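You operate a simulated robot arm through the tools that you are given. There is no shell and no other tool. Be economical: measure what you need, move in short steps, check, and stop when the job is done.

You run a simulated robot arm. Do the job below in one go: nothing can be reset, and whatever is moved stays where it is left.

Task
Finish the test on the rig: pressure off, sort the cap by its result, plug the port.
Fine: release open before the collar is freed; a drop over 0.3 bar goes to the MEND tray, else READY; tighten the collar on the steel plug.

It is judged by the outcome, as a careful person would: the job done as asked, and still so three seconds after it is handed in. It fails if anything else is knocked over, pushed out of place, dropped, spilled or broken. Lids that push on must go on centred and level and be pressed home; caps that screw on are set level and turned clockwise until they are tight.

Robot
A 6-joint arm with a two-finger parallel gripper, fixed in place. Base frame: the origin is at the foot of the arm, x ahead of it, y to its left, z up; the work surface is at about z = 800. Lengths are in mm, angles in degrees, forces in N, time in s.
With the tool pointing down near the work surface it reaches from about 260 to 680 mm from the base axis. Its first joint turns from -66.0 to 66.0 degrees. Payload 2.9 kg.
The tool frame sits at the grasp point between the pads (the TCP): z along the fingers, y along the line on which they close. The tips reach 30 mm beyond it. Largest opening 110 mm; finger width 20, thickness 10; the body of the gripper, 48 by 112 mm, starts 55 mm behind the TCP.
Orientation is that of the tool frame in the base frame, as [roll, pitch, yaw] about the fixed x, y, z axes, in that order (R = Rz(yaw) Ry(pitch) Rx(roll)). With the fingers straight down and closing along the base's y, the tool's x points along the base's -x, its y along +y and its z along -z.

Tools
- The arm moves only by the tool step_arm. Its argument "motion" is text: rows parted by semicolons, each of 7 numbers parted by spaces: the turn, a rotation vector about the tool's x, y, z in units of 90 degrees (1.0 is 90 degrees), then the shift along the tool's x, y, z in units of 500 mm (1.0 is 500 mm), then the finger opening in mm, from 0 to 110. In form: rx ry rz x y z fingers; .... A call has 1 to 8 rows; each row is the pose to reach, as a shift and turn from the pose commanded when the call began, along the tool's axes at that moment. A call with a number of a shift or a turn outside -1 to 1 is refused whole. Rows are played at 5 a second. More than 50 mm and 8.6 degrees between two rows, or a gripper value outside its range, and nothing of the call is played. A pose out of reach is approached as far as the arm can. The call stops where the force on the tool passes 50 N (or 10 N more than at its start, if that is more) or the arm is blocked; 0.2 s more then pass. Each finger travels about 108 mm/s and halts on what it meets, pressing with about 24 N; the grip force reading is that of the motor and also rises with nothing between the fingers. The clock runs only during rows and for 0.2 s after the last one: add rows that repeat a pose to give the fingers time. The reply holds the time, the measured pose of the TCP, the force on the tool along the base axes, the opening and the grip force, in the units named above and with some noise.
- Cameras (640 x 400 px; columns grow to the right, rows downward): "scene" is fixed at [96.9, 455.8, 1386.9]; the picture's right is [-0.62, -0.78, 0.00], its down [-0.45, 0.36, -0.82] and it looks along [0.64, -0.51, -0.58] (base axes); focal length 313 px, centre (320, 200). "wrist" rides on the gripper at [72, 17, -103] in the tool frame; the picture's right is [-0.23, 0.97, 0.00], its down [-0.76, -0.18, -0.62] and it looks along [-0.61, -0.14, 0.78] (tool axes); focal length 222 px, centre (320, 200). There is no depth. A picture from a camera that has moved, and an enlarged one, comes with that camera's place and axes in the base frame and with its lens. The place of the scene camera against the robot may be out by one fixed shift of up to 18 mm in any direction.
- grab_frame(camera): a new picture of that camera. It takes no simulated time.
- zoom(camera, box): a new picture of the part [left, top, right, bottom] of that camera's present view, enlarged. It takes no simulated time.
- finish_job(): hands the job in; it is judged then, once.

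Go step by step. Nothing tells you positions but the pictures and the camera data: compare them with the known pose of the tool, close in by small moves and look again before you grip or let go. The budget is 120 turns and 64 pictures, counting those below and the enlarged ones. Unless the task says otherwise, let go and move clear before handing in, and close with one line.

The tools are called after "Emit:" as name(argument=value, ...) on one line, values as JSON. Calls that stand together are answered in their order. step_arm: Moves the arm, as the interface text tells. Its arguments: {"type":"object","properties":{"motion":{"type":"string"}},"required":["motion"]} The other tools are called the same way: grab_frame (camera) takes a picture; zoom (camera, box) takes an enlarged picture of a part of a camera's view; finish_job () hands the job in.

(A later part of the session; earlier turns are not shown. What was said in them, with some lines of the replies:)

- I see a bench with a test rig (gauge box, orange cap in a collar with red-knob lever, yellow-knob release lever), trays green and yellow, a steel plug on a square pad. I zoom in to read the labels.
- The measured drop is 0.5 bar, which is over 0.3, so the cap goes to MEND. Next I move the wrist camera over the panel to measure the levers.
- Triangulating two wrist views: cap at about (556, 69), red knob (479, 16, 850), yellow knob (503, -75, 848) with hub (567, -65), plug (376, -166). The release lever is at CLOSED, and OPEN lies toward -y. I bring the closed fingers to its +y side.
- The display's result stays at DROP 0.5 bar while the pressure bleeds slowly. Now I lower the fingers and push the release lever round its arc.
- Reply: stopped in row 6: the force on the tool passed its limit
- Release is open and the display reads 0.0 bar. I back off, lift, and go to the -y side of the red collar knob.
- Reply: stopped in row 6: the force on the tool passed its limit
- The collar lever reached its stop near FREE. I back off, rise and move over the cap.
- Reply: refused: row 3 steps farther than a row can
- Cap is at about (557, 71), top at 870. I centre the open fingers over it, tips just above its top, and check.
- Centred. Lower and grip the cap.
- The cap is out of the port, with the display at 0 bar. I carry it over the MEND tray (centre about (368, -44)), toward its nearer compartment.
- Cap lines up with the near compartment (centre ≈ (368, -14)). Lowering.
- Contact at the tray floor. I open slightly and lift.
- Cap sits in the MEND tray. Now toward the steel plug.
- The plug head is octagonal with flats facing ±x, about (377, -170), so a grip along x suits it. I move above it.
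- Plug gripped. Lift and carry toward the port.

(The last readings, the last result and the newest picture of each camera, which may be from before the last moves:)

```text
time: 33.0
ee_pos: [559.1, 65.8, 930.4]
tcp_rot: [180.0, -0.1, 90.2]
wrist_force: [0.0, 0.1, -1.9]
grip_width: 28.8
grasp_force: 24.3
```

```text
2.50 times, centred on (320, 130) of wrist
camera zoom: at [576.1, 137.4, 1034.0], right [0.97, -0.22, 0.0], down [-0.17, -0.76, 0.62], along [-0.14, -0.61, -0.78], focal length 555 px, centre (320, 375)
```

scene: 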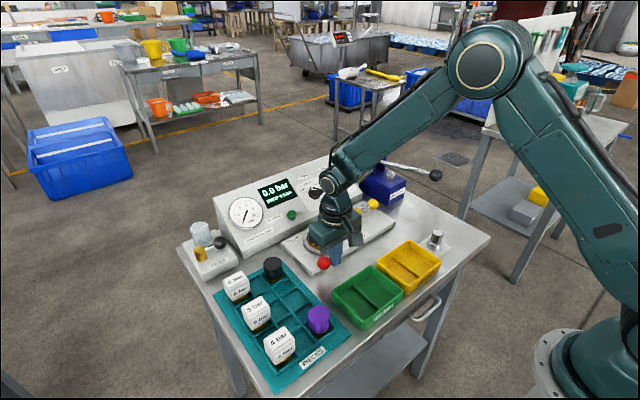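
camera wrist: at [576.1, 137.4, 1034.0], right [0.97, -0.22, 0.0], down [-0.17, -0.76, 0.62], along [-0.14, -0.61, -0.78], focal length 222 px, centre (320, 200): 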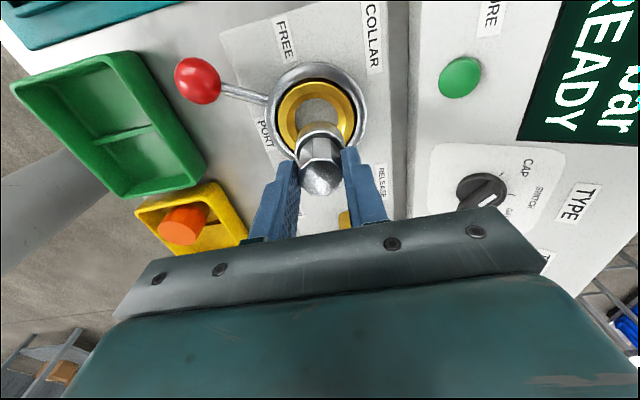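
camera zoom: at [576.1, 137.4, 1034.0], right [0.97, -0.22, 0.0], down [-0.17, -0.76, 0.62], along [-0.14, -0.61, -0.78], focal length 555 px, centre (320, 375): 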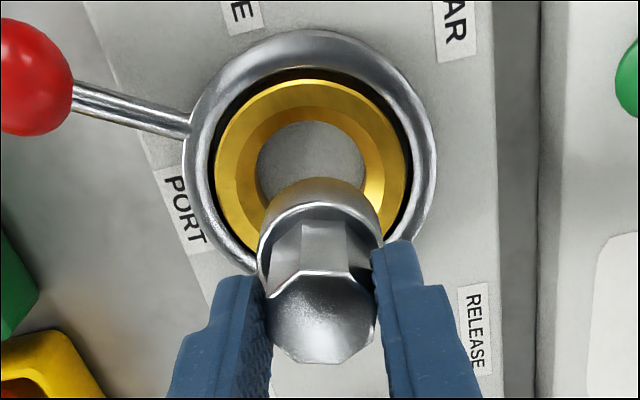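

Plug is ~7 mm short in y of the port. I shift and come down close to compare again.

Emit:
step_arm(motion="0 0 0 0.013 -0.002 0 18; 0 0 0 0.013 -0.002 0.022 18; 0 0 0 0.013 -0.002 0.044 18; 0 0 0 0.013 -0.002 0.044 18")

Emit:
zoom(camera="wrist", box=[240, 60, 400, 160])

Emit:
zoom(camera="scene", box=[280, 200, 360, 250])

```text
time: 34.0
ee_pos: [556.4, 72.3, 909.5]
tcp_rot: [180.0, -0.1, 90.2]
wrist_force: [-0.1, 0.1, -1.2]
grip_width: 28.3
grasp_force: 24.1
```

```text
4.00 times, centred on (320, 110) of wrist
camera zoom: at [574.4, 144.1, 1012.3], right [0.97, -0.22, 0.0], down [-0.18, -0.76, 0.62], along [-0.14, -0.61, -0.78], focal length 888 px, centre (320, 560)
```

zoom: 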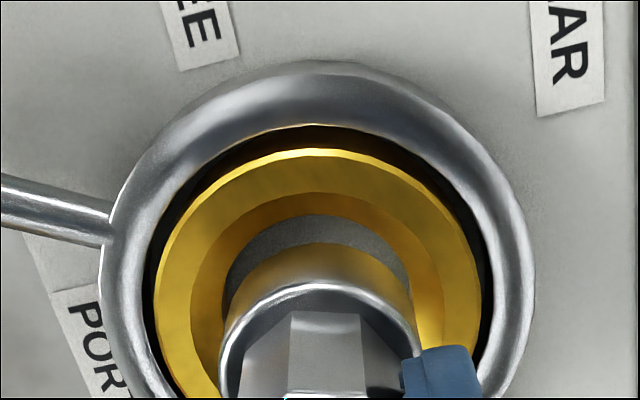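

```text
8.00 times, centred on (320, 225) of scene
camera zoom: at [97.0, 455.8, 1386.8], right [-0.62, -0.78, 0.0], down [-0.45, 0.36, -0.82], along [0.64, -0.51, -0.58], focal length 2506 px, centre (320, 0)
```

zoom: 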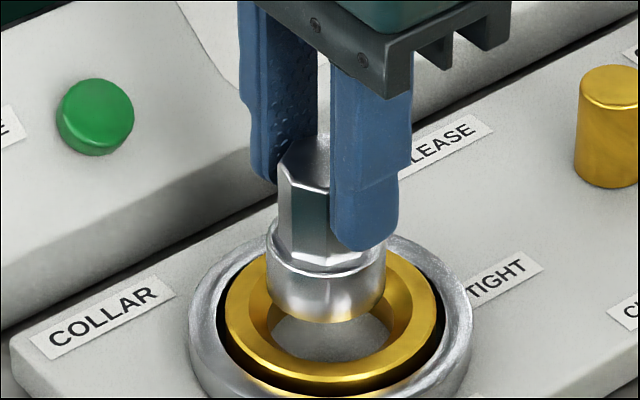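

Alignment looks within about 1–2 mm and the ring has a funnel. I lower gently until the plug enters.

Emit:
step_arm(motion="0 0 0 0 0 0.01 18; 0 0 0 0 0 0.02 18; 0 0 0 0 0 0.028 18; 0 0 0 0 0 0.028 18")

Emit:
zoom(camera="scene", box=[280, 200, 360, 250])

```text
time: 35.0
ee_pos: [554.0, 74.4, 894.7]
tcp_rot: [180.0, -0.1, 90.2]
wrist_force: [-0.2, 0.5, -1.4]
grip_width: 28.7
grasp_force: 24.0
```

```text
8.00 times, centred on (320, 225) of scene
camera zoom: at [97.0, 455.8, 1386.8], right [-0.62, -0.78, 0.0], down [-0.45, 0.36, -0.82], along [0.64, -0.51, -0.58], focal length 2506 px, centre (320, 0)
```

zoom: 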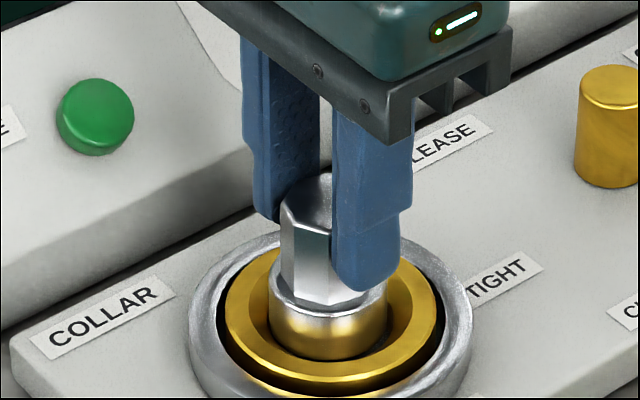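

Emit:
zoom(camera="wrist", box=[240, 70, 400, 170])

```text
4.00 times, centred on (320, 120) of wrist
camera zoom: at [573.1, 144.4, 997.2], right [0.97, -0.22, 0.0], down [-0.17, -0.76, 0.62], along [-0.14, -0.61, -0.78], focal length 888 px, centre (320, 520)
```

zoom: 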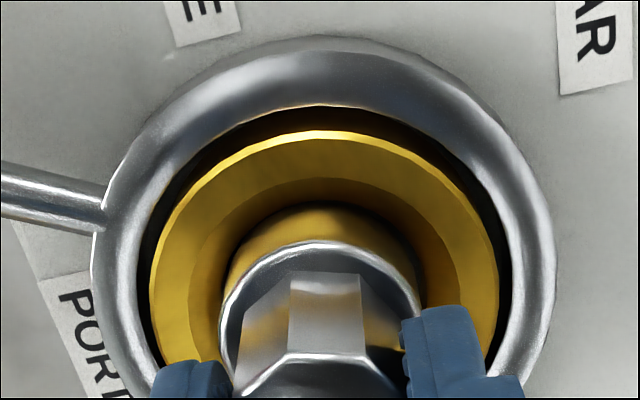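

Emit:
step_arm(motion="0 0 0 -0.0028 0.001 0 18; 0 0 0 -0.0028 0.001 0.008 18; 0 0 0 -0.0028 0.001 0.014 18; 0 0 0 -0.0028 0.001 0.02 18; 0 0 0 -0.0028 0.001 0.02 18")

Emit:
zoom(camera="scene", box=[280, 200, 360, 250])

```text
time: 36.1
ee_pos: [555.8, 70.8, 883.1]
tcp_rot: [-180.0, -0.1, 90.1]
wrist_force: [-0.5, -0.9, -0.1]
grip_width: 28.4
grasp_force: 24.4
```

```text
8.00 times, centred on (320, 225) of scene
camera zoom: at [97.0, 455.8, 1386.9], right [-0.62, -0.78, 0.0], down [-0.45, 0.36, -0.82], along [0.64, -0.51, -0.58], focal length 2506 px, centre (320, 0)
```

zoom: 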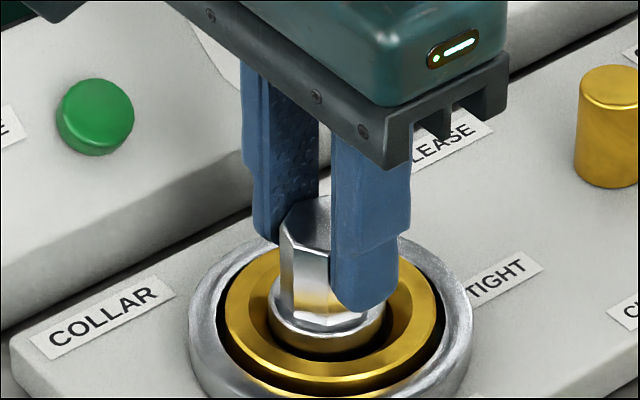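

Plug is entering freely. Continue down until contact.

Emit:
step_arm(motion="0 0 0 0 0 0.003 18; 0 0 0 0 0 0.006 18; 0 0 0 0 0 0.009 18; 0 0 0 0 0 0.012 18; 0 0 0 0 0 0.012 18")

```text
time: 37.4
ee_pos: [556.0, 71.9, 879.6]
tcp_rot: [179.8, -0.2, 90.3]
wrist_force: [-4.3, -1.0, 21.3]
grip_width: 28.9
grasp_force: 24.3
```

Contact at the expected seat height (879.6). Release and lift straight up.

Emit:
step_arm(motion="0 0 0 0 0 -0.003 18; 0 0 0 0 0 -0.003 34; 0 0 0 0 0 -0.003 46; 0 0 0 0 0 -0.003 46; 0 0 0 0 0 -0.04 46; 0 0 0 0 0 -0.1 46; 0 0 0 0 0 -0.16 46; 0 0 0 0 0 -0.16 46")

Emit:
zoom(camera="scene", box=[280, 200, 360, 250])

Emit:
grab_frame(camera="wrist")

```text
time: 39.1
ee_pos: [557.2, 73.6, 960.2]
tcp_rot: [-179.8, -0.1, 90.3]
wrist_force: [-0.6, -1.0, -0.1]
grip_width: 45.9
grasp_force: 0.1
```

```text
8.00 times, centred on (320, 225) of scene
camera zoom: at [96.9, 455.8, 1386.9], right [-0.62, -0.78, 0.0], down [-0.45, 0.36, -0.82], along [0.64, -0.51, -0.58], focal length 2506 px, centre (320, 0)
```

zoom: 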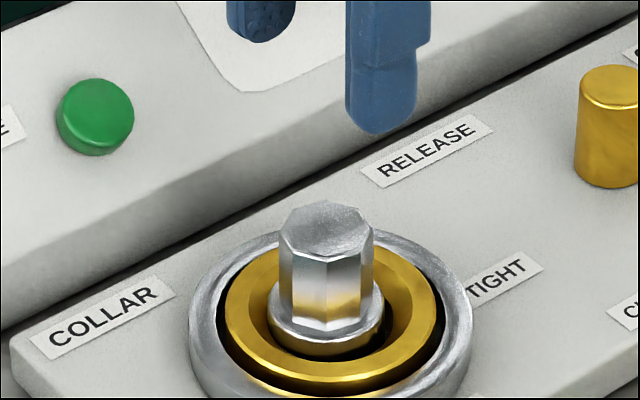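

```text
12 pictures are left
camera wrist: at [575.1, 145.1, 1063.0], right [0.97, -0.22, 0.0], down [-0.17, -0.76, 0.62], along [-0.14, -0.61, -0.78], focal length 222 px, centre (320, 200)
```

wrist: 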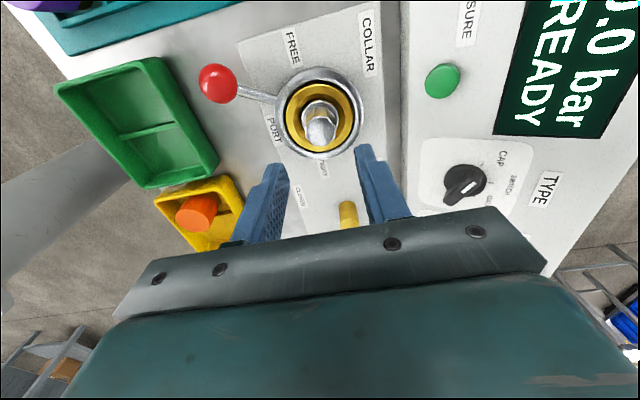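

Plug stands seated and centred. Next, closed fingers to the +y side of the red knob to turn the collar back to TIGHT.

Emit:
step_arm(motion="0 0 0 0.05 -0.035 0 20; 0 0 0 0.11 -0.075 0 0; 0 0 0 0.165 -0.112 0 0; 0 0 0 0.165 -0.112 0.06 0; 0 0 0 0.165 -0.112 0.1 0; 0 0 0 0.165 -0.112 0.1 0")

Emit:
grab_frame(camera="wrist")

Emit:
grab_frame(camera="scene")

```text
time: 40.5
ee_pos: [499.0, 154.3, 907.9]
tcp_rot: [-180.0, -0.1, 90.2]
wrist_force: [0.2, -0.1, 0.1]
grip_width: 0.2
grasp_force: 23.9
```

```text
11 pictures are left
camera wrist: at [518.2, 226.0, 1010.9], right [0.97, -0.22, 0.0], down [-0.18, -0.76, 0.62], along [-0.14, -0.61, -0.78], focal length 222 px, centre (320, 200)
```

wrist: 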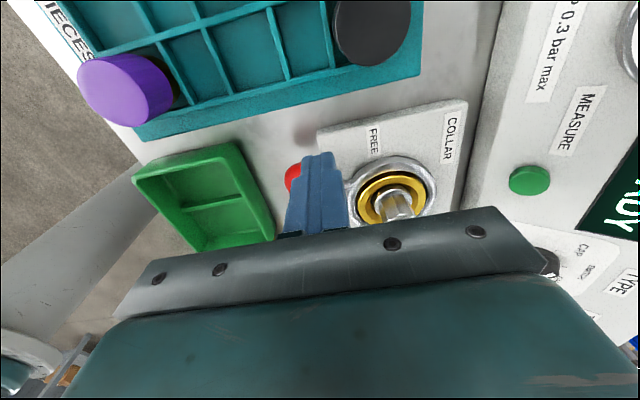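

```text
10 pictures are left
```

scene: 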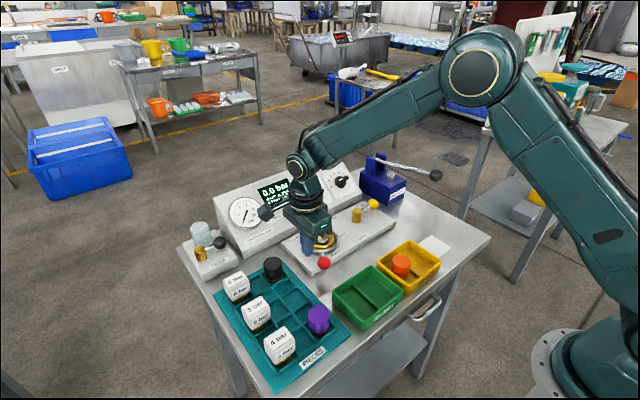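

Emit:
step_arm(motion="0 0 0 0 0 0.04 0; 0 0 0 0 0 0.08 0; 0 0 0 -0.036 -0.028 0.08 0; 0 0 0 -0.062 -0.049 0.08 0; 0 0 0 -0.092 -0.065 0.08 0; 0 0 0 -0.124 -0.075 0.08 0; 0 0 0 -0.157 -0.08 0.08 0")

Emit:
step_arm(motion="0 0 0 -0.017 0 0 0; 0 0 0 -0.033 0.001 0 0; 0 0 0 -0.05 0.004 0 0; 0 0 0 -0.066 0.008 0 0; 0 0 0 -0.082 0.014 0 0; 0 0 0 -0.098 0.021 0 0; 0 0 0 -0.112 0.029 0 0; 0 0 0 -0.125 0.037 0 0")

Emit:
grab_frame(camera="scene")

```text
time: 42.1
ee_pos: [460.1, 76.9, 868.4]
tcp_rot: [179.9, -0.1, 90.2]
wrist_force: [0.3, -0.1, -0.6]
grip_width: 0.0
grasp_force: 23.8
```

```text
time: 43.6
ee_pos: [465.7, 38.1, 867.8]
tcp_rot: [-179.3, -1.1, 91.8]
wrist_force: [-5.7, 9.2, 3.9]
grip_width: 0.0
grasp_force: 24.3
stopped in row 7: the force on the tool passed its limit (the readings are from after the stop); the commanded pose is now the measured one
```

```text
9 pictures are left
```

scene: 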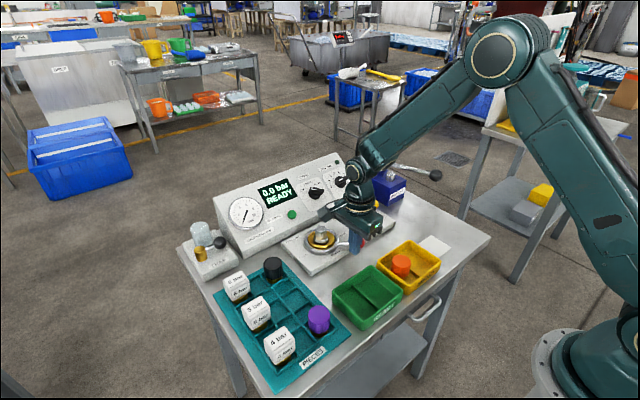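

The collar lever hit its stop at TIGHT. I back off, rise and check.

Emit:
step_arm(motion="0 0 0 0.03 0 0 0; 0 0 0 0.06 -0.02 0 0; 0 0 0 0.06 -0.02 -0.08 0; 0 0 0 0.06 -0.05 -0.17 0; 0 0 0 0.06 -0.13 -0.2 0; 0 0 0 0.06 -0.2 -0.22 0; 0 0 0 0.06 -0.2 -0.22 0")

Emit:
zoom(camera="scene", box=[280, 180, 408, 260])

Emit:
grab_frame(camera="scene")

```text
time: 45.2
ee_pos: [364.0, 61.9, 983.2]
tcp_rot: [-179.3, -1.0, 91.5]
wrist_force: [0.0, -0.1, 0.1]
grip_width: 0.0
grasp_force: 23.8
```

```text
5.00 times, centred on (344, 220) of scene
camera zoom: at [96.9, 455.8, 1386.9], right [-0.62, -0.78, 0.0], down [-0.45, 0.36, -0.82], along [0.64, -0.51, -0.58], focal length 1566 px, centre (200, 100)
```

zoom: 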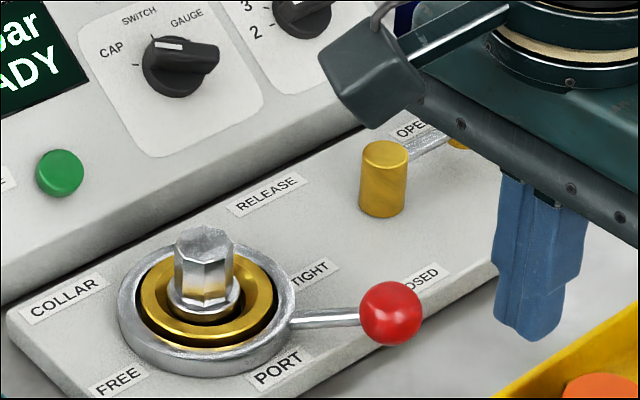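

```text
7 pictures are left
```

scene: 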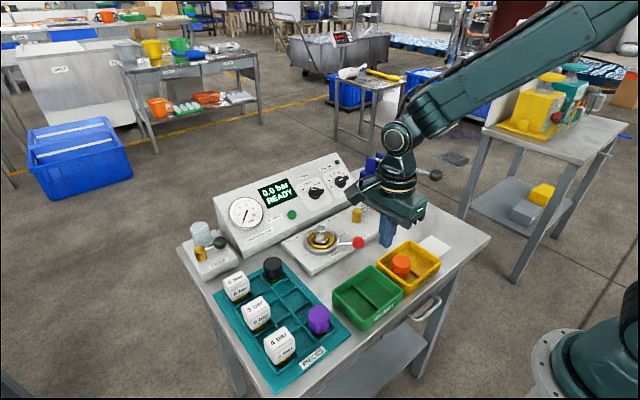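

The red lever is back exactly where it sat when tight at the start. The plug is in the port, the cap is in MEND, the gauge is at 0 bar, and the arm is clear.

Emit:
finish_job()

```text
The job is handed in.
```

I opened the release (0.0 bar) before freeing the collar, put the cap in the MEND tray for its 0.5 bar drop, and fitted the steel plug with the collar lever back at its TIGHT stop.
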